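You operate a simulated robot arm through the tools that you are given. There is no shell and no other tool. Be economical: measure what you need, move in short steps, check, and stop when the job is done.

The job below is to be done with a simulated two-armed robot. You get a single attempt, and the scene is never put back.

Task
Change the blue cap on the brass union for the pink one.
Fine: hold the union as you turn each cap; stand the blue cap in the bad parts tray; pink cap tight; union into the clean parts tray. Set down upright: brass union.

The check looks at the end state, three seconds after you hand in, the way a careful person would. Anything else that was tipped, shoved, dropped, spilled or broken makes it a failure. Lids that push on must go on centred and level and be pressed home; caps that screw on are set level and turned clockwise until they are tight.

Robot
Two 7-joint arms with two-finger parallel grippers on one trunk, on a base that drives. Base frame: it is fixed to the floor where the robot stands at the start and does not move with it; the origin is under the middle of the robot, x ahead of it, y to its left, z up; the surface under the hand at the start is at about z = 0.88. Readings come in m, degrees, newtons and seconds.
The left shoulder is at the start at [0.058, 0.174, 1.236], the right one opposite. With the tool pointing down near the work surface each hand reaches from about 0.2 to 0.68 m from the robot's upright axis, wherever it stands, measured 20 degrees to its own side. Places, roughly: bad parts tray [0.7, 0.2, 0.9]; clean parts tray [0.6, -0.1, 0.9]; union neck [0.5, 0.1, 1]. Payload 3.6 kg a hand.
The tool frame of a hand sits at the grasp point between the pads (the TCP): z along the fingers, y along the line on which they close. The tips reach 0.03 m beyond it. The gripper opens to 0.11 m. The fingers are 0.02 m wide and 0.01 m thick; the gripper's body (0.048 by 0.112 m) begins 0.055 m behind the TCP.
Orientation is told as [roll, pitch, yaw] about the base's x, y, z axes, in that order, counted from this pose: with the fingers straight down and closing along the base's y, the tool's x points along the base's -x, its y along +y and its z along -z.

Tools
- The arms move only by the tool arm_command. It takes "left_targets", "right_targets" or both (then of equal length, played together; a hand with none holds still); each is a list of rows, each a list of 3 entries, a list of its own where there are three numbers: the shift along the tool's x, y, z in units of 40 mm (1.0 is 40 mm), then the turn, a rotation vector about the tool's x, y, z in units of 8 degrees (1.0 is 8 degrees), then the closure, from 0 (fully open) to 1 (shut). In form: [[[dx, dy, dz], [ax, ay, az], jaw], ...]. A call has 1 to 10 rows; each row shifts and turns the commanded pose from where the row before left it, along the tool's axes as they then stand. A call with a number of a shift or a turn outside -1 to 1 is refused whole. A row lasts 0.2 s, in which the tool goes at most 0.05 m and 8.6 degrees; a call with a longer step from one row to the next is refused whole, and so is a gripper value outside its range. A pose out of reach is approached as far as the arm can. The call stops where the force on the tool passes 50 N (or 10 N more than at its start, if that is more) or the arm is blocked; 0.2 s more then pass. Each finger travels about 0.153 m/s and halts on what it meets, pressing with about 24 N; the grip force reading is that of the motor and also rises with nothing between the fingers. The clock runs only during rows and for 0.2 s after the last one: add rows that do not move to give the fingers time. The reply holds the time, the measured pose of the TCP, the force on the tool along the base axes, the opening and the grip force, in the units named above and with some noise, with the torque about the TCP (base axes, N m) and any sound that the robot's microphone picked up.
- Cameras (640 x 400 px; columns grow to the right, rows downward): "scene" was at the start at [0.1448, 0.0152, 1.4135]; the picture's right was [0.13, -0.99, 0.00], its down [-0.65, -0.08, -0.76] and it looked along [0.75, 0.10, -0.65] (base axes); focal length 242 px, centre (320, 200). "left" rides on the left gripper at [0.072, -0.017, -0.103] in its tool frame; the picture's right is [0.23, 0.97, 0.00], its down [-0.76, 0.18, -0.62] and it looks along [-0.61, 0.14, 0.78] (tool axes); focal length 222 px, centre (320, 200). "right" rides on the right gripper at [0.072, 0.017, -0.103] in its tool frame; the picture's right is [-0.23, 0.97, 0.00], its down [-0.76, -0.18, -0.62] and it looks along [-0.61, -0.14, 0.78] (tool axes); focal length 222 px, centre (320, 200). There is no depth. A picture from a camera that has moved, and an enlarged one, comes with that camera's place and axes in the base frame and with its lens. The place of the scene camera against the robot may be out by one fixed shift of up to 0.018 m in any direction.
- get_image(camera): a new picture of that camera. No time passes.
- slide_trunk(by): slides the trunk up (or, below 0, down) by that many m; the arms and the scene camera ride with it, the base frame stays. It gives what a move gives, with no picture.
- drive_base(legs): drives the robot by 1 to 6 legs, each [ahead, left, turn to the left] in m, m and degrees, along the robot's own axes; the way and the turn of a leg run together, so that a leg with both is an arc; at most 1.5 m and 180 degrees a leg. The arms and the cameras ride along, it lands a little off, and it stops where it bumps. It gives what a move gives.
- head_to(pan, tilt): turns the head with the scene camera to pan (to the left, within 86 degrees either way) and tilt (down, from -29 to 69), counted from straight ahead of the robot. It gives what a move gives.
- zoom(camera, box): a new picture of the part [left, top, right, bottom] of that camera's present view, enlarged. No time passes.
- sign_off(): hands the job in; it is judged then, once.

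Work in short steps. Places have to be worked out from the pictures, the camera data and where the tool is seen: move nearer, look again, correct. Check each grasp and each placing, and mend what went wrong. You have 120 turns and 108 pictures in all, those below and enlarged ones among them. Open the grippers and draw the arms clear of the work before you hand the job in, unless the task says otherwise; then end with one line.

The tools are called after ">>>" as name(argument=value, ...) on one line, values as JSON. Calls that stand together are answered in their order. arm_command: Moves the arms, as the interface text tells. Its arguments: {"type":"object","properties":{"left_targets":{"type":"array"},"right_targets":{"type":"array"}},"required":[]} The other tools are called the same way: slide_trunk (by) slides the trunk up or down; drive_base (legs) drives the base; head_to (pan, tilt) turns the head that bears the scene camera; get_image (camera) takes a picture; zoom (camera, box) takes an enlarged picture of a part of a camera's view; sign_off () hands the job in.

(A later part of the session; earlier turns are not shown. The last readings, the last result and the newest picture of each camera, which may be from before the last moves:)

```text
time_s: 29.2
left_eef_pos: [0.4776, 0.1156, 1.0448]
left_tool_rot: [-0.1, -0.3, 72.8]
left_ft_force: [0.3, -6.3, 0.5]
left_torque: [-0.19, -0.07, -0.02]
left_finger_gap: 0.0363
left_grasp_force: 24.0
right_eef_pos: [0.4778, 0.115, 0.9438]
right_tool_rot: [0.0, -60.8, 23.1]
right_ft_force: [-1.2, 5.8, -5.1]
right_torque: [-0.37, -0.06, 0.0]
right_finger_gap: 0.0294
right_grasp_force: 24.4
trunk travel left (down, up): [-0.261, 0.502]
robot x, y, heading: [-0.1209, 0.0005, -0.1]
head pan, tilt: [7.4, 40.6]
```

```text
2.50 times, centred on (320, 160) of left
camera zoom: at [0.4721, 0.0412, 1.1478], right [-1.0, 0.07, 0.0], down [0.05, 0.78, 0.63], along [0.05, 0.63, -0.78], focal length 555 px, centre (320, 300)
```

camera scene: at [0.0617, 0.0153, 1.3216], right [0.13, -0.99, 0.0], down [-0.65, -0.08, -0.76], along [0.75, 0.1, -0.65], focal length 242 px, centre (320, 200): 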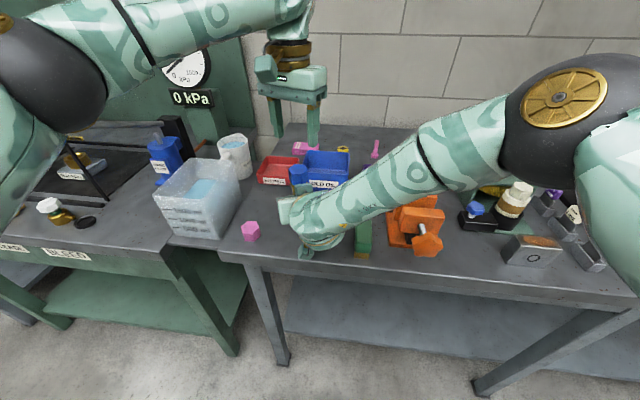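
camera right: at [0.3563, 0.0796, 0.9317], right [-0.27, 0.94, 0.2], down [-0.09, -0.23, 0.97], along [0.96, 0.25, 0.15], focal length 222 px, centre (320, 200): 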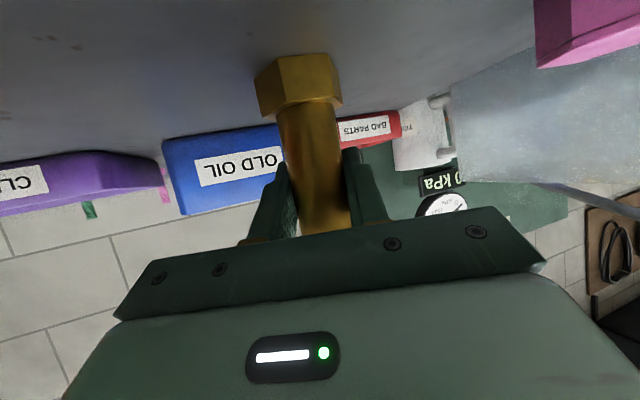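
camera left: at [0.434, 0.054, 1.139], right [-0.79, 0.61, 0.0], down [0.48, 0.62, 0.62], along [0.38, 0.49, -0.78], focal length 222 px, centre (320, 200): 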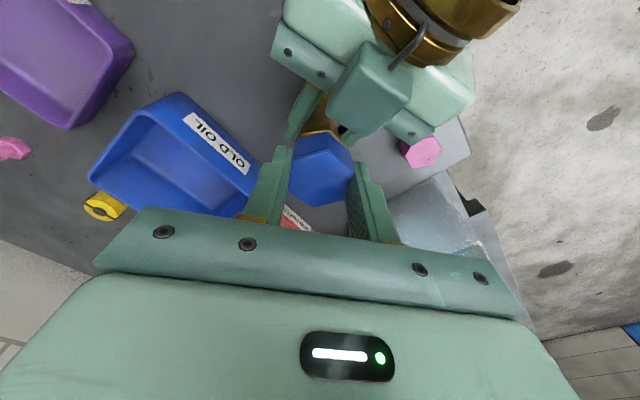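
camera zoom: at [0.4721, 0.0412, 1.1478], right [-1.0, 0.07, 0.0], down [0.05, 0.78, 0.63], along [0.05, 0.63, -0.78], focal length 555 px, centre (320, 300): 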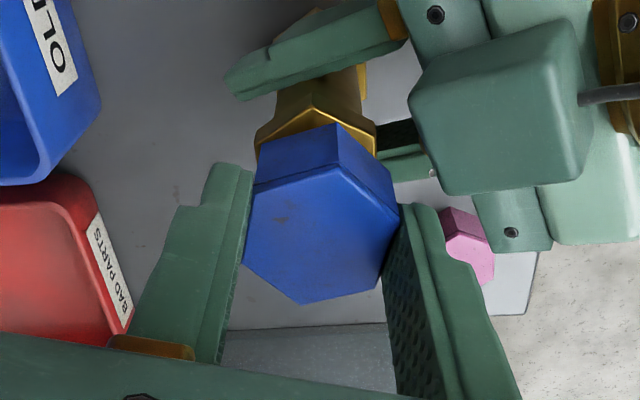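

Roughly 215° of net unscrewing. I release and wind back another 112°.

>>> arm_command(left_targets=[[[0, 0, 0], [0, 0, 0], 0.4], [[0, 0, 0], [0, 0, 0], 0.4], [[0, 0, 0], [0, 0, 1], 0.4], [[0, 0, 0], [0, 0, 1], 0.4], [[0, 0, 0], [0, 0, 1], 0.4], [[0, 0, 0], [0, 0, 1], 0.4], [[0, 0, 0], [0, 0, 1], 0.4], [[0, 0, 0], [0, 0, 1], 0.4], [[0, 0, 0], [0, 0, 1], 0.4], [[0, 0, 0], [0, 0, 1], 0.4]])

>>> arm_command(left_targets=[[[0, 0, -0.1], [0, 0, 1], 0.4], [[0, 0, 0], [0, 0, 1], 0.4], [[0, 0, 0], [0, 0, 1], 0.4], [[0, 0, 0], [0, 0, 1], 0.4], [[0, 0, 0], [0, 0, 1], 0.4], [[0, 0, 0], [0, 0, 1], 0.4]])

>>> zoom(camera="left", box=[240, 80, 400, 240])

```text
time_s: 31.4
left_eef_pos: [0.4775, 0.1153, 1.0451]
left_tool_rot: [0.3, -0.1, 8.6]
left_ft_force: [0.5, -0.1, -0.1]
left_torque: [-0.01, 0.02, 0.0]
left_finger_gap: 0.0659
left_grasp_force: 0.1
right_eef_pos: [0.478, 0.1162, 0.9459]
right_tool_rot: [0.0, -61.0, 23.0]
right_ft_force: [0.1, 0.4, -3.1]
right_torque: [0.0, 0.01, 0.01]
right_finger_gap: 0.0294
right_grasp_force: 23.5
trunk travel left (down, up): [-0.261, 0.502]
robot x, y, heading: [-0.1197, -0.0019, 0.1]
head pan, tilt: [7.4, 40.6]
```

```text
time_s: 32.8
left_eef_pos: [0.4781, 0.1151, 1.0501]
left_tool_rot: [0.3, 0.1, -39.5]
left_ft_force: [2.4, -2.5, 2.2]
left_torque: [-0.05, -0.03, 0.08]
left_finger_gap: 0.0658
left_grasp_force: 0.0
right_eef_pos: [0.4771, 0.115, 0.9442]
right_tool_rot: [0.0, -60.8, 23.0]
right_ft_force: [-2.2, 1.5, -4.6]
right_torque: [-0.04, -0.17, -0.1]
right_finger_gap: 0.0292
right_grasp_force: 24.5
trunk travel left (down, up): [-0.261, 0.502]
robot x, y, heading: [-0.1201, -0.0014, 0.1]
head pan, tilt: [7.4, 40.6]
```

```text
2.50 times, centred on (320, 160) of left
camera zoom: at [0.4109, 0.1482, 1.1522], right [0.44, 0.9, 0.0], down [0.7, -0.35, 0.62], along [0.56, -0.27, -0.78], focal length 555 px, centre (320, 300)
```

zoom: 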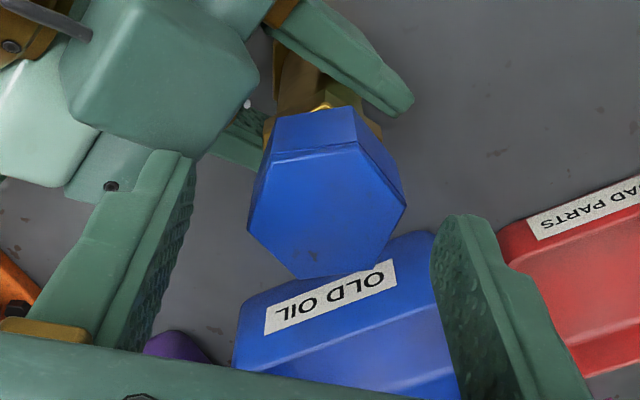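

Ready to regrip at −39.5°. I close and turn another ~112°.

>>> arm_command(left_targets=[[[0, 0, 0.1], [0, 0, 0], 0.6], [[0, 0, 0], [0, 0, 0], 0.8], [[0, 0, 0], [0, 0, 0], 1], [[0, 0, 0], [0, 0, 0], 1], [[0, 0, 0], [0, 0, -1], 1], [[0, 0, 0], [0, 0, -1], 1], [[0, 0, 0], [0, 0, -1], 1], [[0, 0, 0], [0, 0, -1], 1], [[0, 0, 0], [0, 0, -1], 1], [[0, 0, 0], [0, 0, -1], 1]])

>>> arm_command(left_targets=[[[0, 0, 0], [0, 0, -1], 1], [[0, 0, 0], [0, 0, -1], 1], [[0, 0, 0], [0, 0, -1], 1], [[0, 0, 0], [0, 0, -1], 1], [[0, 0, 0], [0, 0, -1], 1], [[0, 0, 0], [0, 0, -1], 1], [[0, 0, 0], [0, 0, -1], 1], [[0, 0, 0], [0, 0, -1], 1]])

>>> zoom(camera="left", box=[240, 80, 400, 240])

```text
time_s: 35.0
left_eef_pos: [0.4779, 0.1144, 1.0449]
left_tool_rot: [0.2, -0.3, 8.9]
left_ft_force: [0.6, 0.7, 3.1]
left_torque: [0.05, 0.01, -0.04]
left_finger_gap: 0.0366
left_grasp_force: 23.2
right_eef_pos: [0.4774, 0.1142, 0.9442]
right_tool_rot: [0.0, -61.0, 23.0]
right_ft_force: [-0.6, 0.0, -6.2]
right_torque: [0.07, -0.04, 0.01]
right_finger_gap: 0.0295
right_grasp_force: 24.1
trunk travel left (down, up): [-0.261, 0.502]
robot x, y, heading: [-0.1215, 0.0062, -0.0]
head pan, tilt: [7.4, 40.6]
```

```text
time_s: 36.8
left_eef_pos: [0.4773, 0.1139, 1.0448]
left_tool_rot: [0.0, -0.3, 72.8]
left_ft_force: [-0.5, 1.0, 5.8]
left_torque: [0.01, 0.07, -0.01]
left_finger_gap: 0.0364
left_grasp_force: 23.9
right_eef_pos: [0.4772, 0.114, 0.9446]
right_tool_rot: [-0.1, -61.0, 23.0]
right_ft_force: [0.4, -0.6, -7.4]
right_torque: [0.09, 0.01, 0.02]
right_finger_gap: 0.0296
right_grasp_force: 23.7
trunk travel left (down, up): [-0.261, 0.502]
robot x, y, heading: [-0.1178, -0.0014, 0.0]
head pan, tilt: [7.4, 40.6]
```

```text
2.50 times, centred on (320, 160) of left
camera zoom: at [0.4723, 0.0408, 1.1477], right [-1.0, 0.07, 0.0], down [0.05, 0.78, 0.63], along [0.05, 0.63, -0.78], focal length 555 px, centre (320, 300)
```

zoom: 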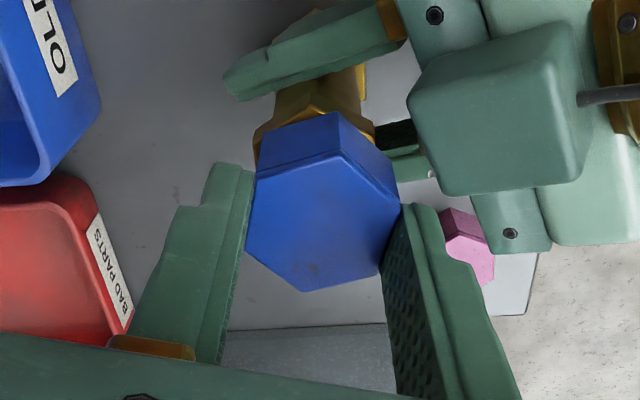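

The upward push on the left hand grows (cap rising). I relieve by lifting 2 mm and read the force.

>>> arm_command(left_targets=[[[0, 0, -0.05], [0, 0, 0], 1], [[0, 0, 0], [0, 0, 0], 1]])

>>> zoom(camera="scene", box=[250, 110, 350, 210])

```text
time_s: 37.4
left_eef_pos: [0.4776, 0.1146, 1.047]
left_tool_rot: [-0.1, -0.2, 72.7]
left_ft_force: [0.9, 0.7, 0.3]
left_torque: [-0.04, -0.02, 0.02]
left_finger_gap: 0.0363
left_grasp_force: 24.2
right_eef_pos: [0.4771, 0.1156, 0.9451]
right_tool_rot: [0.0, -60.9, 23.1]
right_ft_force: [0.1, -0.1, -2.9]
right_torque: [0.06, -0.03, -0.02]
right_finger_gap: 0.0294
right_grasp_force: 24.0
trunk travel left (down, up): [-0.261, 0.502]
robot x, y, heading: [-0.1225, 0.001, -0.2]
head pan, tilt: [7.4, 40.6]
```

```text
4.00 times, centred on (300, 160) of scene
camera zoom: at [0.062, 0.0153, 1.3216], right [0.13, -0.99, 0.0], down [-0.65, -0.08, -0.76], along [0.75, 0.1, -0.65], focal length 968 px, centre (400, 360)
```

zoom: 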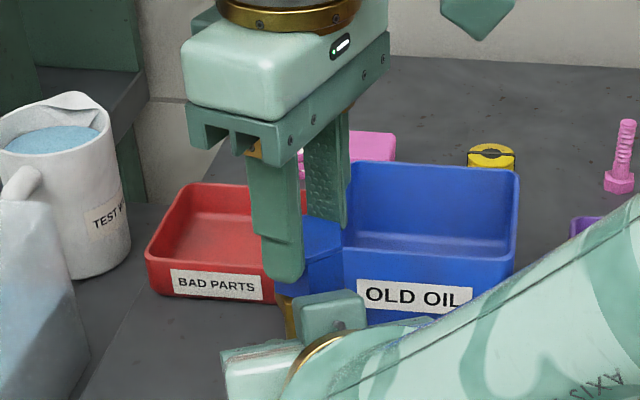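

Force fell to zero. I lift 3 mm more to test whether the cap is free.

>>> arm_command(left_targets=[[[0, 0, -0.075], [0, 0, 0], 1], [[0, 0, 0], [0, 0, 0], 1]])

```text
time_s: 38.0
left_eef_pos: [0.4768, 0.115, 1.0508]
left_tool_rot: [0.0, -0.2, 72.7]
left_ft_force: [-0.9, 0.0, -0.2]
left_torque: [-0.02, 0.06, 0.0]
left_finger_gap: 0.0364
left_grasp_force: 24.1
right_eef_pos: [0.4781, 0.1149, 0.945]
right_tool_rot: [0.1, -61.0, 23.0]
right_ft_force: [0.7, -0.1, -2.7]
right_torque: [-0.01, 0.02, -0.02]
right_finger_gap: 0.0294
right_grasp_force: 23.8
trunk travel left (down, up): [-0.261, 0.502]
robot x, y, heading: [-0.1196, -0.0027, -0.0]
head pan, tilt: [7.4, 40.6]
```

No resistance, so the cap is free. I lift 8 cm straight up and look.

>>> arm_command(left_targets=[[[0, 0, -0.3], [0, 0, 0], 1], [[0, 0, -0.7], [0, 0, 0], 1], [[0, 0, -1], [0, 0, 0], 1]])

>>> zoom(camera="scene", box=[240, 60, 360, 210])

>>> get_image(camera="left")

```text
time_s: 38.8
left_eef_pos: [0.476, 0.1138, 1.1306]
left_tool_rot: [0.0, -0.2, 72.8]
left_ft_force: [0.0, -0.5, 0.1]
left_torque: [0.02, 0.0, 0.03]
left_finger_gap: 0.0365
left_grasp_force: 23.8
right_eef_pos: [0.4776, 0.1128, 0.946]
right_tool_rot: [0.0, -61.0, 23.0]
right_ft_force: [-0.8, -0.1, -3.3]
right_torque: [-0.02, -0.02, 0.0]
right_finger_gap: 0.0297
right_grasp_force: 23.4
trunk travel left (down, up): [-0.261, 0.502]
robot x, y, heading: [-0.1229, -0.0016, -0.2]
head pan, tilt: [7.4, 40.6]
```

```text
2.67 times, centred on (300, 135) of scene
camera zoom: at [0.0613, 0.0148, 1.3217], right [0.13, -0.99, 0.0], down [-0.65, -0.08, -0.76], along [0.75, 0.1, -0.65], focal length 645 px, centre (373, 373)
```

zoom: 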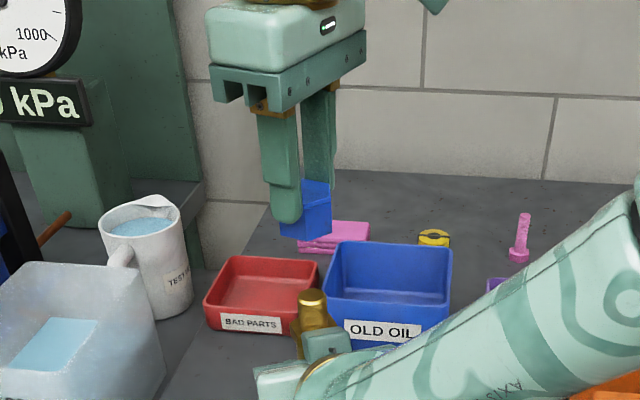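

```text
70 pictures are left
camera left: at [0.4699, 0.0396, 1.2333], right [-1.0, 0.07, 0.0], down [0.06, 0.78, 0.63], along [0.05, 0.63, -0.78], focal length 222 px, centre (320, 200)
```

left: 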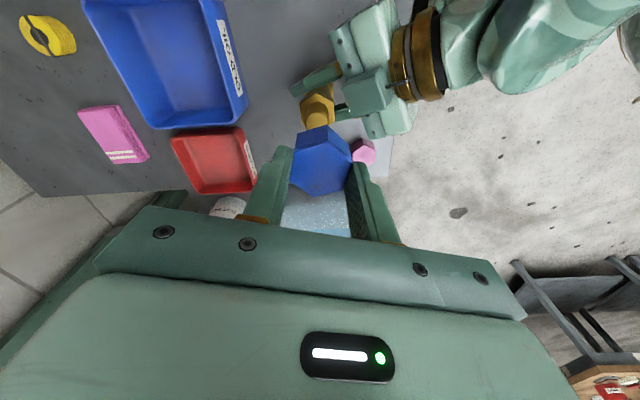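

The blue cap is off and held. The bad-parts tray is too far from here, so I set the union down (1 mm lower), release it and retract the right hand so I can drive.

>>> arm_command(right_targets=[[[0.033, 0, 0.018], [0, 0, 0], 1], [[0, 0, 0], [0, 0, 0], 1]])

>>> zoom(camera="right", box=[230, 30, 430, 250])

```text
time_s: 39.4
left_eef_pos: [0.4766, 0.1145, 1.1307]
left_tool_rot: [0.0, -0.3, 72.8]
left_ft_force: [-0.3, 0.0, -0.6]
left_torque: [0.0, -0.02, 0.0]
left_finger_gap: 0.0363
left_grasp_force: 23.8
right_eef_pos: [0.4776, 0.1145, 0.9436]
right_tool_rot: [0.1, -61.0, 22.9]
right_ft_force: [-0.5, 0.4, -3.3]
right_torque: [0.03, 0.0, 0.03]
right_finger_gap: 0.0294
right_grasp_force: 23.9
trunk travel left (down, up): [-0.261, 0.502]
robot x, y, heading: [-0.1182, -0.003, 0.1]
head pan, tilt: [7.4, 40.6]
```

```text
1.82 times, centred on (330, 140) of right
camera zoom: at [0.3556, 0.0816, 0.9313], right [-0.28, 0.94, 0.2], down [-0.09, -0.23, 0.97], along [0.96, 0.25, 0.15], focal length 404 px, centre (302, 309)
```

zoom: 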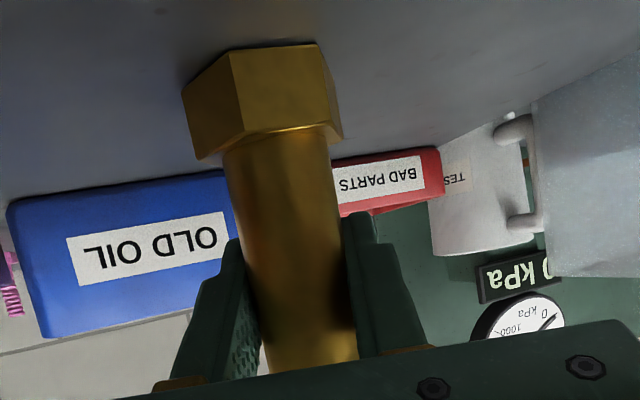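

The right hand still carries the union's 3.3 N weight, so it hangs slightly above the table. I lower in small steps until it rests.

>>> arm_command(right_targets=[[[0.033, 0, 0.018], [0, 0, 0], 1], [[0, 0, 0], [0, 0, 0], 1]])

>>> arm_command(right_targets=[[[0.022, 0, 0.012], [0, 0, 0], 1], [[0, 0, 0], [0, 0, 0], 1]])

```text
time_s: 40.0
left_eef_pos: [0.4748, 0.1137, 1.1297]
left_tool_rot: [0.0, -0.3, 72.7]
left_ft_force: [-0.4, -0.5, -0.1]
left_torque: [0.0, 0.0, 0.04]
left_finger_gap: 0.0365
left_grasp_force: 23.9
right_eef_pos: [0.4781, 0.1144, 0.9419]
right_tool_rot: [0.1, -61.1, 23.1]
right_ft_force: [1.0, 0.6, 1.9]
right_torque: [0.1, -0.1, 0.03]
right_finger_gap: 0.0294
right_grasp_force: 24.2
trunk travel left (down, up): [-0.261, 0.502]
robot x, y, heading: [-0.1205, -0.0017, -0.1]
head pan, tilt: [7.4, 40.6]
```

```text
time_s: 40.6
left_eef_pos: [0.4748, 0.1126, 1.1303]
left_tool_rot: [-0.1, -0.3, 72.7]
left_ft_force: [0.2, 0.5, -1.7]
left_torque: [-0.02, 0.01, 0.0]
left_finger_gap: 0.0363
left_grasp_force: 24.4
right_eef_pos: [0.4777, 0.1143, 0.9427]
right_tool_rot: [0.0, -61.2, 23.1]
right_ft_force: [-0.1, 0.6, 9.9]
right_torque: [0.06, -0.28, 0.01]
right_finger_gap: 0.0292
right_grasp_force: 24.9
trunk travel left (down, up): [-0.261, 0.502]
robot x, y, heading: [-0.1178, 0.0002, -0.1]
head pan, tilt: [7.4, 40.6]
```

Union rests on the table. I open the right gripper, back out along its fingers, then raise it.

>>> arm_command(right_targets=[[[0, 0, 0], [0, 0, 0], 0.5], [[0, 0, 0], [0, 0, 0], 0], [[0, 0, 0], [0, 0, 0], 0], [[0, 0, -1], [0, 0, 0], 0], [[0, 0, -1], [0, 0, 0], 0], [[0, 0, -1], [0, 0, 0], 0], [[-0.8, 0, -0.45], [0, 0, 0], 0], [[-0.8, 0, -0.45], [0, 0, 0], 0], [[-0.8, 0, -0.45], [0, 0, 0], 0]])

>>> get_image(camera="scene")

```text
time_s: 42.6
left_eef_pos: [0.4757, 0.1128, 1.1302]
left_tool_rot: [0.0, -0.3, 72.7]
left_ft_force: [-0.6, 0.1, -0.6]
left_torque: [-0.02, 0.02, 0.0]
left_finger_gap: 0.0364
left_grasp_force: 24.4
right_eef_pos: [0.379, 0.0723, 1.1103]
right_tool_rot: [0.0, -60.9, 23.0]
right_ft_force: [0.3, 0.0, -0.6]
right_torque: [0.01, -0.02, 0.0]
right_finger_gap: 0.1103
right_grasp_force: 0.1
trunk travel left (down, up): [-0.261, 0.502]
robot x, y, heading: [-0.1237, -0.0018, -0.2]
head pan, tilt: [7.4, 40.6]
```

```text
68 pictures are left
camera scene: at [0.0613, 0.0148, 1.3217], right [0.13, -0.99, 0.0], down [-0.65, -0.08, -0.76], along [0.75, 0.1, -0.65], focal length 242 px, centre (320, 200)
```

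scene: 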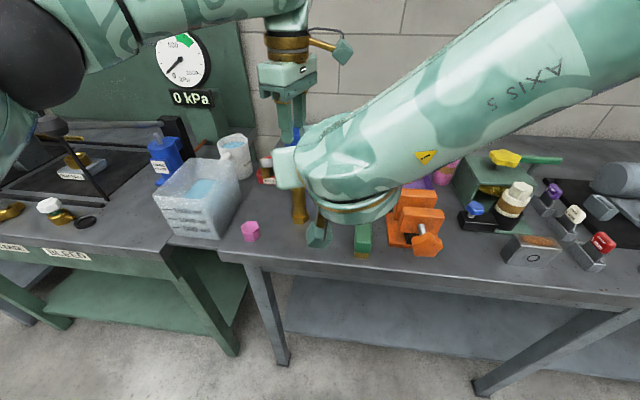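

Union stands alone. I swing the right hand aside and drive 15 cm forward toward the bad-parts tray.

>>> arm_command(right_targets=[[[-0.12, -0.75, -0.425], [0, 0, 0], 0], [[-0.12, -0.75, -0.425], [0, 0, 0], 0], [[-0.12, -0.75, -0.425], [0, 0, 0], 0], [[-0.12, -0.75, -0.425], [0, 0, 0], 0]])

>>> drive_base(legs=[[0.15, 0, 0]])

>>> get_image(camera="scene")

>>> get_image(camera="left")

```text
time_s: 43.6
left_eef_pos: [0.4757, 0.1129, 1.1314]
left_tool_rot: [0.0, -0.4, 72.8]
left_ft_force: [0.1, 0.0, -0.6]
left_torque: [0.01, 0.01, -0.03]
left_finger_gap: 0.0363
left_grasp_force: 24.2
right_eef_pos: [0.3802, -0.0597, 1.1597]
right_tool_rot: [0.1, -61.0, 23.0]
right_ft_force: [-0.1, -0.9, -0.2]
right_torque: [-0.01, 0.01, 0.02]
right_finger_gap: 0.1101
right_grasp_force: 0.0
trunk travel left (down, up): [-0.261, 0.502]
robot x, y, heading: [-0.1218, 0.0038, 0.3]
head pan, tilt: [7.4, 40.6]
```

```text
time_s: 45.0
left_eef_pos: [0.6285, 0.1138, 1.1306]
left_tool_rot: [0.2, -0.2, 72.7]
left_ft_force: [-0.4, 0.6, -1.5]
left_torque: [-0.02, 0.03, 0.0]
left_finger_gap: 0.0361
left_grasp_force: 24.1
right_eef_pos: [0.5336, -0.0564, 1.1591]
right_tool_rot: [0.1, -60.8, 23.0]
right_ft_force: [0.5, -0.3, -0.3]
right_torque: [-0.03, 0.0, -0.05]
right_finger_gap: 0.1101
right_grasp_force: 0.1
trunk travel left (down, up): [-0.261, 0.502]
robot x, y, heading: [0.0326, 0.0005, 0.1]
head pan, tilt: [7.4, 40.6]
```

```text
67 pictures are left
camera scene: at [0.2148, 0.0152, 1.3214], right [0.13, -0.99, 0.0], down [-0.65, -0.08, -0.76], along [0.75, 0.1, -0.65], focal length 242 px, centre (320, 200)
```

scene: 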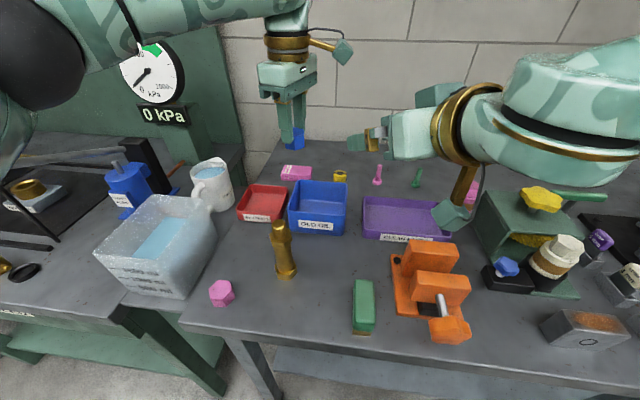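

```text
66 pictures are left
camera left: at [0.6233, 0.0403, 1.232], right [-1.0, 0.07, 0.0], down [0.06, 0.78, 0.63], along [0.05, 0.63, -0.78], focal length 222 px, centre (320, 200)
```

left: 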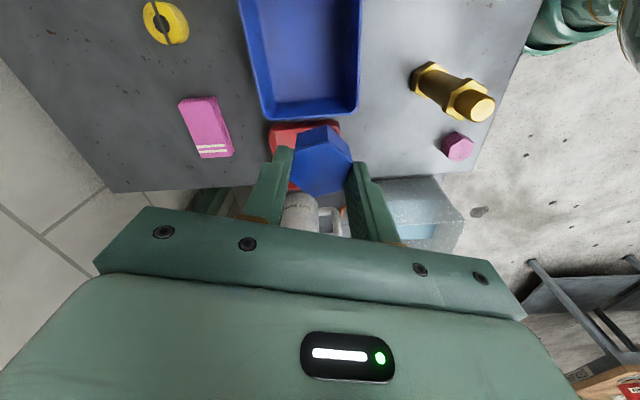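

Driven without bumps; union and tray visible. I rotate the left wrist back to about 9° so its camera sees the red tray.

>>> arm_command(left_targets=[[[0, 0, 0], [0, 0, 1], 1], [[0, 0, 0], [0, 0, 1], 1], [[0, 0, 0], [0, 0, 1], 1], [[0, 0, 0], [0, 0, 1], 1], [[0, 0, 0], [0, 0, 1], 1], [[0, 0, 0], [0, 0, 1], 1], [[0, 0, 0], [0, 0, 1], 1], [[0, 0, 0], [0, 0, 1], 1], [[0, 0, 0], [0, 0, 1], 1]])

>>> get_image(camera="left")

>>> zoom(camera="scene", box=[200, 120, 360, 240])

```text
time_s: 47.0
left_eef_pos: [0.6276, 0.1152, 1.1302]
left_tool_rot: [0.3, -0.1, 0.6]
left_ft_force: [-0.3, -0.3, -0.4]
left_torque: [-0.05, -0.02, -0.02]
left_finger_gap: 0.0365
left_grasp_force: 24.1
right_eef_pos: [0.5326, -0.0562, 1.1587]
right_tool_rot: [0.0, -61.0, 23.0]
right_ft_force: [0.1, 1.2, 0.1]
right_torque: [0.03, -0.04, -0.02]
right_finger_gap: 0.11
right_grasp_force: 0.0
trunk travel left (down, up): [-0.261, 0.502]
robot x, y, heading: [0.0314, -0.0015, -0.1]
head pan, tilt: [7.4, 40.6]
```

```text
65 pictures are left
camera left: at [0.5549, 0.0971, 1.2332], right [-0.24, 0.97, 0.0], down [0.76, 0.18, 0.63], along [0.61, 0.15, -0.78], focal length 222 px, centre (320, 200)
```

left: 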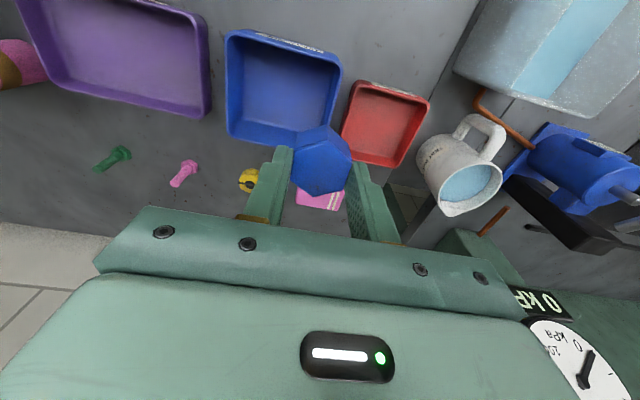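

```text
3.33 times, centred on (280, 180) of scene
camera zoom: at [0.2133, 0.0153, 1.3216], right [0.13, -0.99, 0.0], down [-0.65, -0.08, -0.76], along [0.75, 0.1, -0.65], focal length 806 px, centre (453, 267)
```

zoom: 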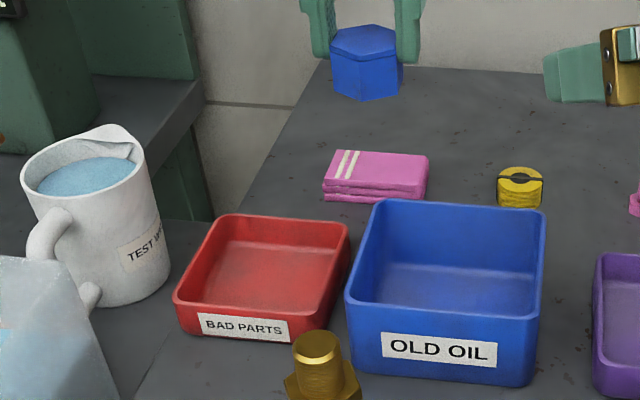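

Red tray centre works out at about (0.645, 0.212). I move over it and look again.

>>> arm_command(left_targets=[[[-0.14, 0.81, 0], [0, 0, 0], 1], [[-0.14, 0.81, 0], [0, 0, 0], 1], [[-0.14, 0.81, 0], [0, 0, 0], 1], [[0, 0, 1], [0, 0, 0], 1], [[0, 0, 1], [0, 0, 0], 1], [[0, 0, 1], [0, 0, 0], 1]])

>>> get_image(camera="left")

>>> zoom(camera="scene", box=[200, 120, 360, 240])

```text
time_s: 48.4
left_eef_pos: [0.6437, 0.2116, 1.0109]
left_tool_rot: [0.3, -0.1, 0.7]
left_ft_force: [0.8, -0.9, 0.2]
left_torque: [0.02, 0.0, 0.04]
left_finger_gap: 0.0363
left_grasp_force: 23.7
right_eef_pos: [0.5323, -0.0573, 1.1593]
right_tool_rot: [-0.1, -60.9, 23.1]
right_ft_force: [0.1, 0.5, -0.6]
right_torque: [0.0, 0.01, 0.01]
right_finger_gap: 0.1099
right_grasp_force: 0.0
trunk travel left (down, up): [-0.261, 0.502]
robot x, y, heading: [0.0317, 0.0044, -0.0]
head pan, tilt: [7.4, 40.6]
```

```text
63 pictures are left
camera left: at [0.5713, 0.1944, 1.113], right [-0.24, 0.97, 0.0], down [0.76, 0.18, 0.63], along [0.61, 0.15, -0.78], focal length 222 px, centre (320, 200)
```

left: 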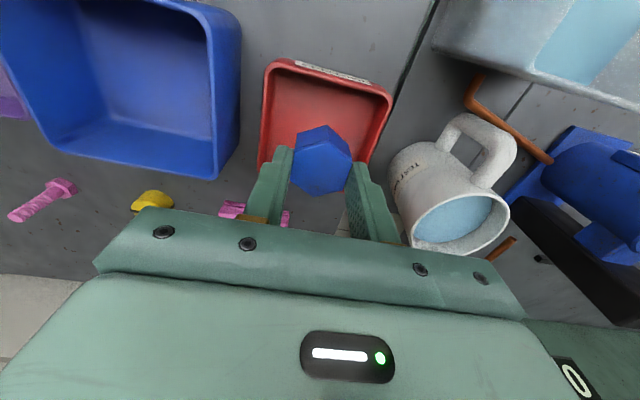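

```text
3.33 times, centred on (280, 180) of scene
camera zoom: at [0.2139, 0.0156, 1.3215], right [0.13, -0.99, 0.0], down [-0.65, -0.08, -0.76], along [0.75, 0.1, -0.65], focal length 806 px, centre (453, 267)
```

zoom: 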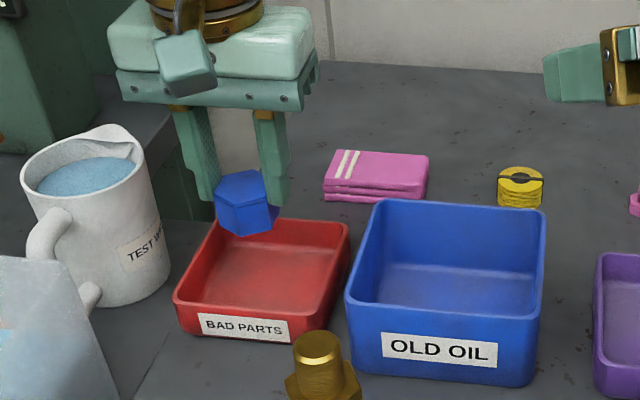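

The mug is close to the gripper's left side; I yaw the hand 80° so the wide body lies along x instead, keeping clear of the mug.

>>> arm_command(left_targets=[[[-0.1, 0, 0], [0, 0, 0], 1], [[0, 0, 0], [0, 0, -1], 1], [[0, 0, 0], [0, 0, -1], 1], [[0, 0, 0], [0, 0, -1], 1], [[0, 0, 0], [0, 0, -1], 1], [[0, 0, 0], [0, 0, -1], 1], [[0, 0, 0], [0, 0, -1], 1], [[0, 0, 0], [0, 0, -1], 1], [[0, 0, 0], [0, 0, -1], 1], [[0, 0, 0], [0, 0, -1], 1]])

>>> arm_command(left_targets=[[[0, 0, 0.5], [0, 0, -1], 1], [[0, 0, 0.5], [0, 0, -1], 1], [[0, 0, 0.4], [0, 0, 0], 1]])

>>> get_image(camera="left")

>>> zoom(camera="scene", box=[200, 120, 360, 240])

```text
time_s: 50.6
left_eef_pos: [0.6468, 0.2137, 1.0107]
left_tool_rot: [0.0, -0.3, 73.0]
left_ft_force: [-0.5, 0.2, -0.3]
left_torque: [-0.03, -0.03, 0.01]
left_finger_gap: 0.0365
left_grasp_force: 24.0
right_eef_pos: [0.5321, -0.0571, 1.1597]
right_tool_rot: [0.1, -60.9, 23.0]
right_ft_force: [-1.0, -0.5, 0.0]
right_torque: [-0.01, -0.04, -0.01]
right_finger_gap: 0.1098
right_grasp_force: 0.0
trunk travel left (down, up): [-0.261, 0.502]
robot x, y, heading: [0.03, 0.0015, 0.3]
head pan, tilt: [7.4, 40.6]
```

```text
time_s: 51.4
left_eef_pos: [0.6476, 0.2121, 0.9539]
left_tool_rot: [-0.2, -0.3, 88.8]
left_ft_force: [-0.2, -0.4, -0.4]
left_torque: [0.0, -0.01, 0.02]
left_finger_gap: 0.0365
left_grasp_force: 23.8
right_eef_pos: [0.5312, -0.0564, 1.1589]
right_tool_rot: [0.0, -61.0, 23.0]
right_ft_force: [0.8, 1.6, 0.0]
right_torque: [0.02, -0.01, 0.01]
right_finger_gap: 0.1101
right_grasp_force: 0.0
trunk travel left (down, up): [-0.261, 0.502]
robot x, y, heading: [0.0306, 0.0011, -0.1]
head pan, tilt: [7.4, 40.6]
```

```text
61 pictures are left
camera left: at [0.6627, 0.14, 1.0572], right [-0.98, -0.21, 0.0], down [-0.16, 0.76, 0.63], along [-0.13, 0.61, -0.78], focal length 222 px, centre (320, 200)
```

left: 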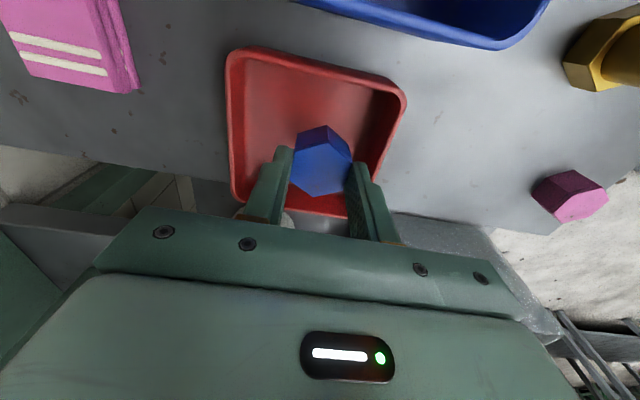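

```text
3.33 times, centred on (280, 180) of scene
camera zoom: at [0.2135, 0.0154, 1.3216], right [0.13, -0.99, 0.0], down [-0.65, -0.08, -0.76], along [0.75, 0.1, -0.65], focal length 806 px, centre (453, 267)
```

zoom: 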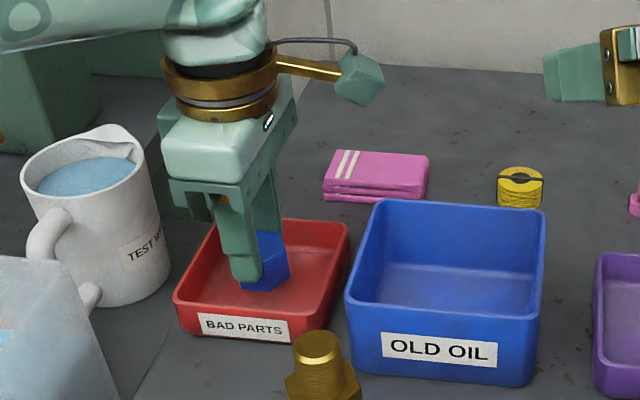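

Hand oriented, cap over the tray. I descend in small steps and watch for contact.

>>> arm_command(left_targets=[[[0, 0, 0.15], [0, 0, 0], 1], [[0, 0, 0.15], [0, 0, 0], 1], [[0, 0, 0.1], [0, 0, 0], 1]])

>>> arm_command(left_targets=[[[0, 0, 0.06], [0, 0, 0], 1], [[0, 0, 0.06], [0, 0, 0], 1]])

>>> zoom(camera="scene", box=[230, 160, 310, 230])

```text
time_s: 52.2
left_eef_pos: [0.6474, 0.213, 0.9383]
left_tool_rot: [-0.1, -0.3, 88.7]
left_ft_force: [-0.5, -0.1, -1.7]
left_torque: [0.05, 0.02, -0.03]
left_finger_gap: 0.0362
left_grasp_force: 24.2
right_eef_pos: [0.5315, -0.0573, 1.1585]
right_tool_rot: [0.0, -60.9, 23.0]
right_ft_force: [0.0, 0.0, 0.3]
right_torque: [0.0, -0.01, -0.02]
right_finger_gap: 0.1097
right_grasp_force: 0.1
trunk travel left (down, up): [-0.261, 0.502]
robot x, y, heading: [0.035, -0.0004, -0.1]
head pan, tilt: [7.4, 40.6]
```

```text
time_s: 52.8
left_eef_pos: [0.6478, 0.214, 0.9341]
left_tool_rot: [0.0, -0.3, 88.7]
left_ft_force: [-0.3, 0.2, -0.4]
left_torque: [0.04, 0.01, -0.03]
left_finger_gap: 0.0363
left_grasp_force: 23.8
right_eef_pos: [0.532, -0.0577, 1.159]
right_tool_rot: [0.0, -61.0, 23.1]
right_ft_force: [-0.5, -0.4, -0.2]
right_torque: [-0.04, 0.01, 0.0]
right_finger_gap: 0.11
right_grasp_force: 0.1
trunk travel left (down, up): [-0.261, 0.502]
robot x, y, heading: [0.0349, 0.0002, 0.1]
head pan, tilt: [7.4, 40.6]
```

```text
5.71 times, centred on (270, 195) of scene
camera zoom: at [0.2133, 0.0153, 1.3216], right [0.13, -0.99, 0.0], down [-0.65, -0.08, -0.76], along [0.75, 0.1, -0.65], focal length 1382 px, centre (606, 229)
```

zoom: 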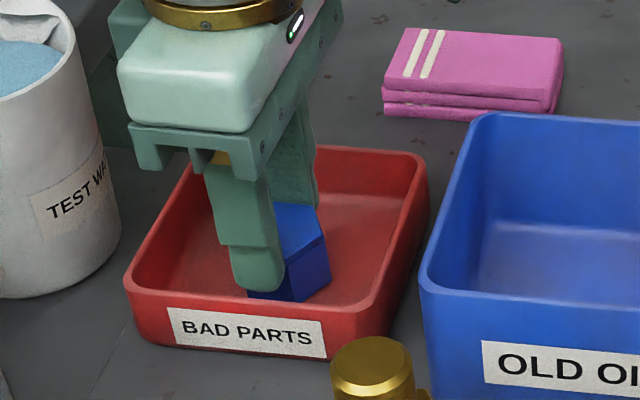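

Close to the floor of the tray. I continue in 2 mm steps.

>>> arm_command(left_targets=[[[0, 0, 0.06], [0, 0, 0], 1], [[0, 0, 0.06], [0, 0, 0], 1]])

>>> arm_command(left_targets=[[[0, 0, 0.06], [0, 0, 0], 1], [[0, 0, 0], [0, 0, 0], 1]])

```text
time_s: 53.4
left_eef_pos: [0.6466, 0.2127, 0.9308]
left_tool_rot: [-0.2, -0.3, 88.7]
left_ft_force: [1.5, 1.5, 11.0]
left_torque: [0.01, 0.09, -0.04]
left_finger_gap: 0.0364
left_grasp_force: 23.9
right_eef_pos: [0.531, -0.0576, 1.16]
right_tool_rot: [0.0, -61.0, 23.0]
right_ft_force: [0.2, 0.5, 0.0]
right_torque: [-0.03, -0.02, -0.01]
right_finger_gap: 0.1099
right_grasp_force: 0.1
trunk travel left (down, up): [-0.261, 0.502]
robot x, y, heading: [0.0315, 0.0023, 0.1]
head pan, tilt: [7.4, 40.6]
```

```text
time_s: 54.0
left_eef_pos: [0.6471, 0.2127, 0.9292]
left_tool_rot: [-0.3, -0.3, 88.8]
left_ft_force: [5.9, 2.8, 18.7]
left_torque: [0.0, -0.18, 0.02]
left_finger_gap: 0.0365
left_grasp_force: 24.1
right_eef_pos: [0.5318, -0.0578, 1.1597]
right_tool_rot: [0.0, -61.0, 23.0]
right_ft_force: [0.2, -0.3, 0.1]
right_torque: [-0.01, 0.04, -0.01]
right_finger_gap: 0.1103
right_grasp_force: 0.0
trunk travel left (down, up): [-0.261, 0.502]
robot x, y, heading: [0.0372, 0.0005, 0.1]
head pan, tilt: [7.4, 40.6]
```

Contact (19 N), the cap stands on the tray floor. I open slightly and lift straight up.

>>> arm_command(left_targets=[[[0, 0, 0], [0, 0, 0], 0.56], [[0, 0, 0], [0, 0, 0], 0.56], [[0, 0, -0.5], [0, 0, 0], 0.56], [[0, 0, -1], [0, 0, 0], 0.5], [[0, 0, -1], [0, 0, 0], 0.4], [[0, 0, -1], [0, 0, 0], 0.3]])

>>> zoom(camera="scene", box=[200, 140, 360, 300])

```text
time_s: 55.4
left_eef_pos: [0.6456, 0.2123, 1.0658]
left_tool_rot: [-0.1, -0.4, 88.7]
left_ft_force: [-0.4, 0.2, 0.2]
left_torque: [0.0, -0.01, -0.01]
left_finger_gap: 0.0769
left_grasp_force: 0.1
right_eef_pos: [0.532, -0.0591, 1.1601]
right_tool_rot: [0.0, -60.9, 23.1]
right_ft_force: [-0.7, 0.3, 0.1]
right_torque: [-0.02, -0.01, -0.05]
right_finger_gap: 0.1098
right_grasp_force: 0.1
trunk travel left (down, up): [-0.261, 0.502]
robot x, y, heading: [0.0321, -0.0011, -0.1]
head pan, tilt: [7.4, 40.6]
```

```text
2.50 times, centred on (280, 220) of scene
camera zoom: at [0.2125, 0.0149, 1.3218], right [0.13, -0.99, 0.0], down [-0.65, -0.08, -0.76], along [0.75, 0.1, -0.65], focal length 605 px, centre (420, 150)
```

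zoom: 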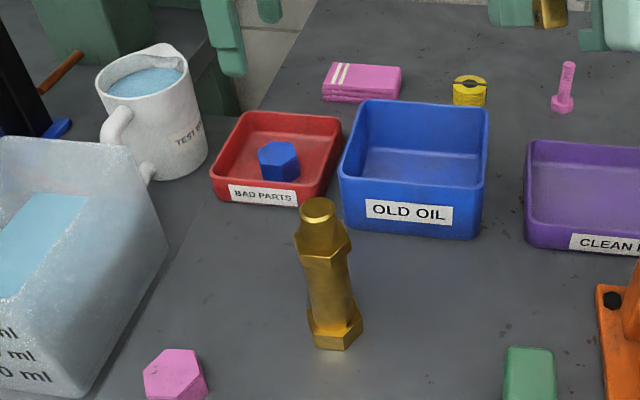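

Blue cap stands upright in the bad-parts tray, and the union stands undisturbed. I drive back 15 cm for the second half.

>>> drive_base(legs=[[-0.152, 0, 0]])

>>> arm_command(left_targets=[[[0, 0, -0.8], [0, 0, 0.95], 0.2], [[0, 0, -0.8], [0, 0, 1], 0.2], [[0, 0, 0], [0, 0, 1], 0.2], [[0, 0, 0], [0, 0, 1], 0.2], [[0, 0, 0], [0, 0, 1], 0.2], [[0, 0, 0], [0, 0, 1], 0.2], [[0, 0, 0], [0, 0, 1], 0.2], [[0, 0, 0], [0, 0, 1], 0.2], [[0, 0, 0], [0, 0, 1], 0.2], [[0, 0, 0], [0, 0, 1], 0.2]])

>>> get_image(camera="left")

>>> get_image(camera="right")

```text
time_s: 56.8
left_eef_pos: [0.4919, 0.2134, 1.0662]
left_tool_rot: [-0.3, -0.3, 88.7]
left_ft_force: [-0.2, 0.4, 0.3]
left_torque: [0.0, -0.01, 0.02]
left_finger_gap: 0.0771
left_grasp_force: 0.1
right_eef_pos: [0.3772, -0.0566, 1.1603]
right_tool_rot: [0.0, -61.0, 23.1]
right_ft_force: [-1.2, -0.5, -0.5]
right_torque: [-0.02, -0.01, -0.02]
right_finger_gap: 0.1101
right_grasp_force: 0.1
trunk travel left (down, up): [-0.261, 0.502]
robot x, y, heading: [-0.123, -0.0001, -0.1]
head pan, tilt: [7.4, 40.6]
```

```text
time_s: 59.0
left_eef_pos: [0.4932, 0.2122, 1.1294]
left_tool_rot: [0.3, -0.2, 9.0]
left_ft_force: [0.4, -0.4, -0.2]
left_torque: [-0.02, 0.01, 0.0]
left_finger_gap: 0.088
left_grasp_force: 0.0
right_eef_pos: [0.3781, -0.0562, 1.1595]
right_tool_rot: [0.0, -61.0, 23.0]
right_ft_force: [0.2, 0.1, -0.3]
right_torque: [-0.02, -0.02, 0.0]
right_finger_gap: 0.1099
right_grasp_force: 0.1
trunk travel left (down, up): [-0.261, 0.502]
robot x, y, heading: [-0.1243, 0.0012, -0.0]
head pan, tilt: [7.4, 40.6]
```

```text
57 pictures are left
camera left: at [0.4241, 0.1843, 1.2322], right [-0.38, 0.93, 0.0], down [0.72, 0.29, 0.63], along [0.58, 0.24, -0.78], focal length 222 px, centre (320, 200)
```

left: 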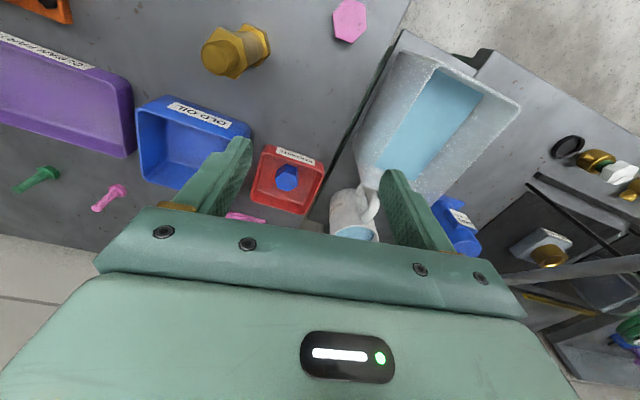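

```text
56 pictures are left
camera right: at [0.2565, -0.09, 1.1474], right [-0.28, 0.94, 0.2], down [-0.09, -0.23, 0.97], along [0.96, 0.25, 0.15], focal length 222 px, centre (320, 200)
```

right: 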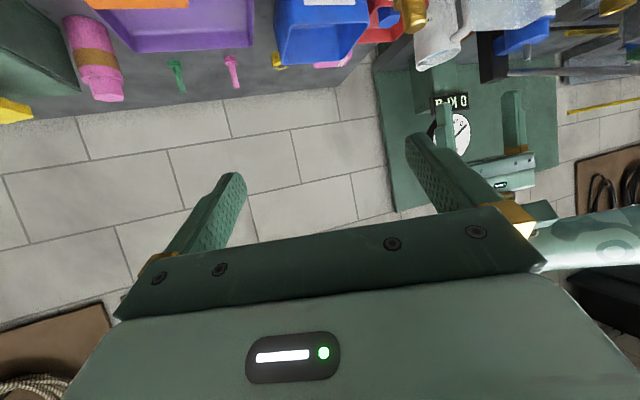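

Pink cap computed at (0.412, 0.216), flats at yaw ≈ 94°/34°. I'll pick it first with the right hand parked; move the left hand over it and yaw to 94°.

>>> arm_command(left_targets=[[[0.66, 0.14, 0.4], [0, 0, 0], 0.2], [[0.66, 0.14, 0.4], [0, 0, 0], 0.2], [[0.66, 0.14, 0.4], [0, 0, 0], 0.2], [[0, 0, 0], [0, 0, -1], 0.2], [[0, 0, 0], [0, 0, -1], 0.2], [[0, 0, 0], [0, 0, -1], 0.2], [[0, 0, 0], [0, 0, -1], 0.2], [[0, 0, 0], [0, 0, -1], 0.2], [[0, 0, 0], [0, 0, -1], 0.2], [[0, 0, 0], [0, 0, -1], 0.2]])

>>> arm_command(left_targets=[[[0, 0, 0], [0, 0, -1], 0.3], [[0, 0, 0], [0, 0, -1], 0.3], [[0, 0, 0], [0, 0, -1], 0.3], [[0, 0, 0], [0, 0, -0.6], 0.4]])

>>> get_image(camera="left")

>>> zoom(camera="left", box=[260, 80, 380, 200])

```text
time_s: 61.2
left_eef_pos: [0.4125, 0.2166, 1.0808]
left_tool_rot: [0.0, -0.3, 65.4]
left_ft_force: [-0.4, -0.3, -0.7]
left_torque: [0.04, 0.05, 0.03]
left_finger_gap: 0.0878
left_grasp_force: 0.0
right_eef_pos: [0.3788, -0.0567, 1.1602]
right_tool_rot: [0.0, -61.1, 23.0]
right_ft_force: [-0.8, 0.1, -0.1]
right_torque: [0.04, -0.02, 0.01]
right_finger_gap: 0.1103
right_grasp_force: 0.0
trunk travel left (down, up): [-0.261, 0.502]
robot x, y, heading: [-0.1238, 0.0015, 0.1]
head pan, tilt: [7.4, 40.6]
```

```text
time_s: 62.2
left_eef_pos: [0.4136, 0.2163, 1.0812]
left_tool_rot: [-0.1, -0.3, 94.1]
left_ft_force: [0.2, 0.9, 0.5]
left_torque: [0.0, 0.0, -0.02]
left_finger_gap: 0.0663
left_grasp_force: 0.0
right_eef_pos: [0.3789, -0.0576, 1.1586]
right_tool_rot: [-0.1, -61.0, 23.0]
right_ft_force: [-0.4, 0.3, 0.8]
right_torque: [0.01, 0.01, -0.01]
right_finger_gap: 0.1099
right_grasp_force: 0.1
trunk travel left (down, up): [-0.261, 0.502]
robot x, y, heading: [-0.1219, -0.0005, 0.1]
head pan, tilt: [7.4, 40.6]
```

```text
55 pictures are left
camera left: at [0.4346, 0.1453, 1.1839], right [-0.96, -0.3, 0.0], down [-0.23, 0.74, 0.63], along [-0.18, 0.6, -0.78], focal length 222 px, centre (320, 200)
```

left: 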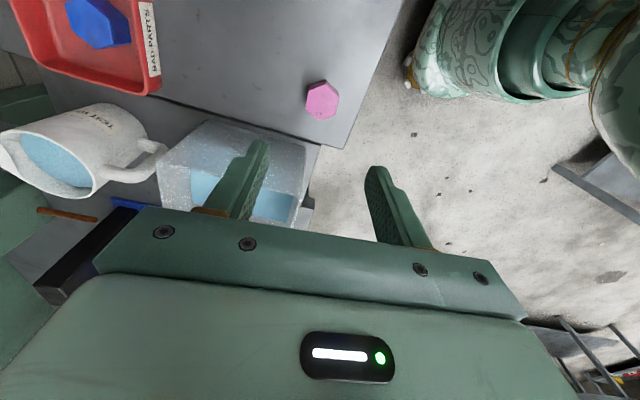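

```text
3.33 times, centred on (320, 140) of left
camera zoom: at [0.4346, 0.1453, 1.1839], right [-0.96, -0.3, 0.0], down [-0.23, 0.74, 0.63], along [-0.18, 0.6, -0.78], focal length 740 px, centre (320, 400)
```

zoom: 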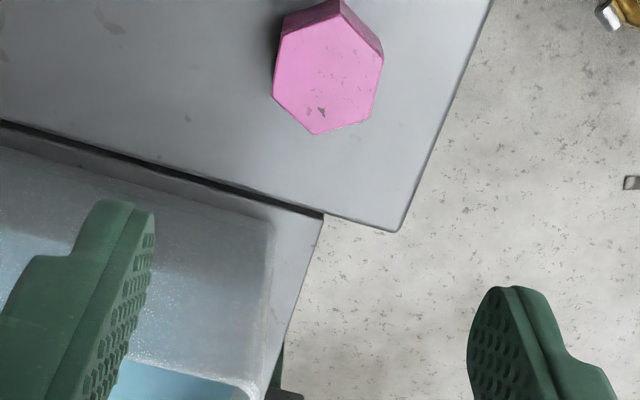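

Pink cap centre (0.4115, 0.216) confirmed. To keep the wrist camera away from the union I use the equivalent flats at yaw 37°, then descend.

>>> arm_command(left_targets=[[[0, 0, 0], [0, 0, 1], 0.4], [[0, 0, 0], [0, 0, 1], 0.4], [[0, 0, 0], [0, 0, 1], 0.4], [[0, 0, 0], [0, 0, 1], 0.4], [[0, 0, 0], [0, 0, 1], 0.4], [[0, 0, 0], [0, 0, 1], 0.4], [[0, 0, 0], [0, 0, 1], 0.4], [[0, 0, 0.8], [0, 0, 0], 0.4], [[0, 0, 0.8], [0, 0, 0], 0.4], [[0, 0, 0.8], [0, 0, 0], 0.4]])

>>> zoom(camera="left", box=[240, 60, 400, 220])

```text
time_s: 64.4
left_eef_pos: [0.4137, 0.2165, 0.9855]
left_tool_rot: [0.1, -0.2, 37.9]
left_ft_force: [0.0, 0.4, 0.4]
left_torque: [0.01, 0.02, -0.04]
left_finger_gap: 0.0662
left_grasp_force: 0.0
right_eef_pos: [0.3788, -0.0563, 1.1583]
right_tool_rot: [0.0, -61.0, 23.0]
right_ft_force: [0.4, -0.3, -1.1]
right_torque: [-0.02, 0.0, -0.02]
right_finger_gap: 0.1101
right_grasp_force: 0.0
trunk travel left (down, up): [-0.261, 0.502]
robot x, y, heading: [-0.1205, -0.0009, 0.2]
head pan, tilt: [7.4, 40.6]
```

```text
2.50 times, centred on (320, 140) of left
camera zoom: at [0.3664, 0.1592, 1.0874], right [-0.78, 0.63, 0.0], down [0.49, 0.61, 0.63], along [0.39, 0.49, -0.78], focal length 555 px, centre (320, 350)
```

zoom: 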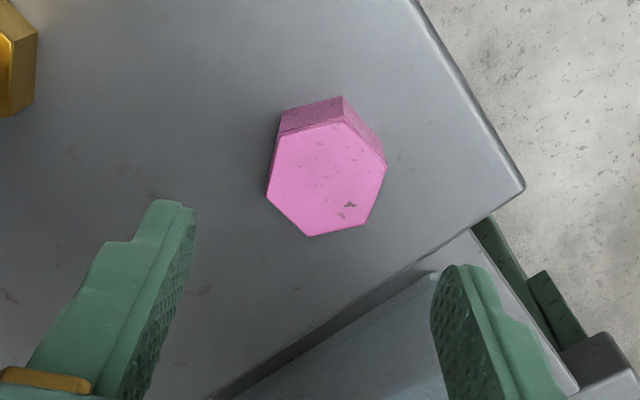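

Cap is ~4 mm toward the robot of the TCP. I correct, descend to z≈0.921 and close.

>>> arm_command(left_targets=[[[0.08, 0.06, 0.6], [0, 0, 0], 0.4], [[0, 0, 0.6], [0, 0, 0], 0.4], [[0, 0, 0.42], [0, 0, 0], 0.4], [[0, 0, 0], [0, 0, 0], 0.55], [[0, 0, 0], [0, 0, 0], 0.7], [[0, 0, 0], [0, 0, 0], 1], [[0, 0, 0], [0, 0, 0], 1]])

>>> zoom(camera="left", box=[240, 60, 400, 220])

```text
time_s: 66.0
left_eef_pos: [0.4089, 0.2173, 0.9207]
left_tool_rot: [0.2, -0.4, 37.9]
left_ft_force: [0.8, 0.8, 0.3]
left_torque: [0.02, 0.02, -0.01]
left_finger_gap: 0.0362
left_grasp_force: 24.0
right_eef_pos: [0.3788, -0.0569, 1.1598]
right_tool_rot: [0.1, -60.9, 23.0]
right_ft_force: [-0.3, -0.9, 0.4]
right_torque: [-0.01, 0.03, 0.03]
right_finger_gap: 0.1099
right_grasp_force: 0.0
trunk travel left (down, up): [-0.261, 0.502]
robot x, y, heading: [-0.1246, -0.0005, 0.2]
head pan, tilt: [7.4, 40.6]
```

```text
2.50 times, centred on (320, 140) of left
camera zoom: at [0.3622, 0.16, 1.0231], right [-0.78, 0.63, 0.0], down [0.49, 0.61, 0.63], along [0.39, 0.49, -0.78], focal length 555 px, centre (320, 350)
```

zoom: 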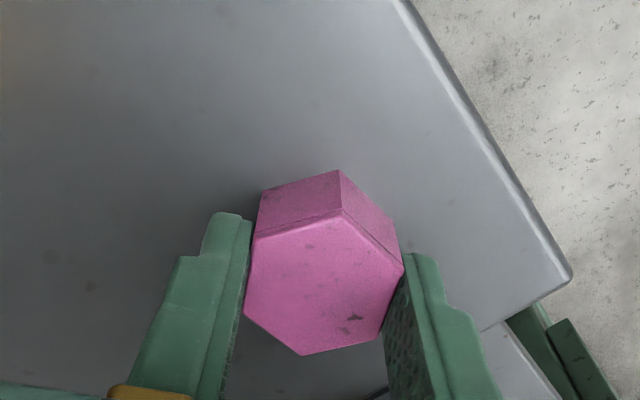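

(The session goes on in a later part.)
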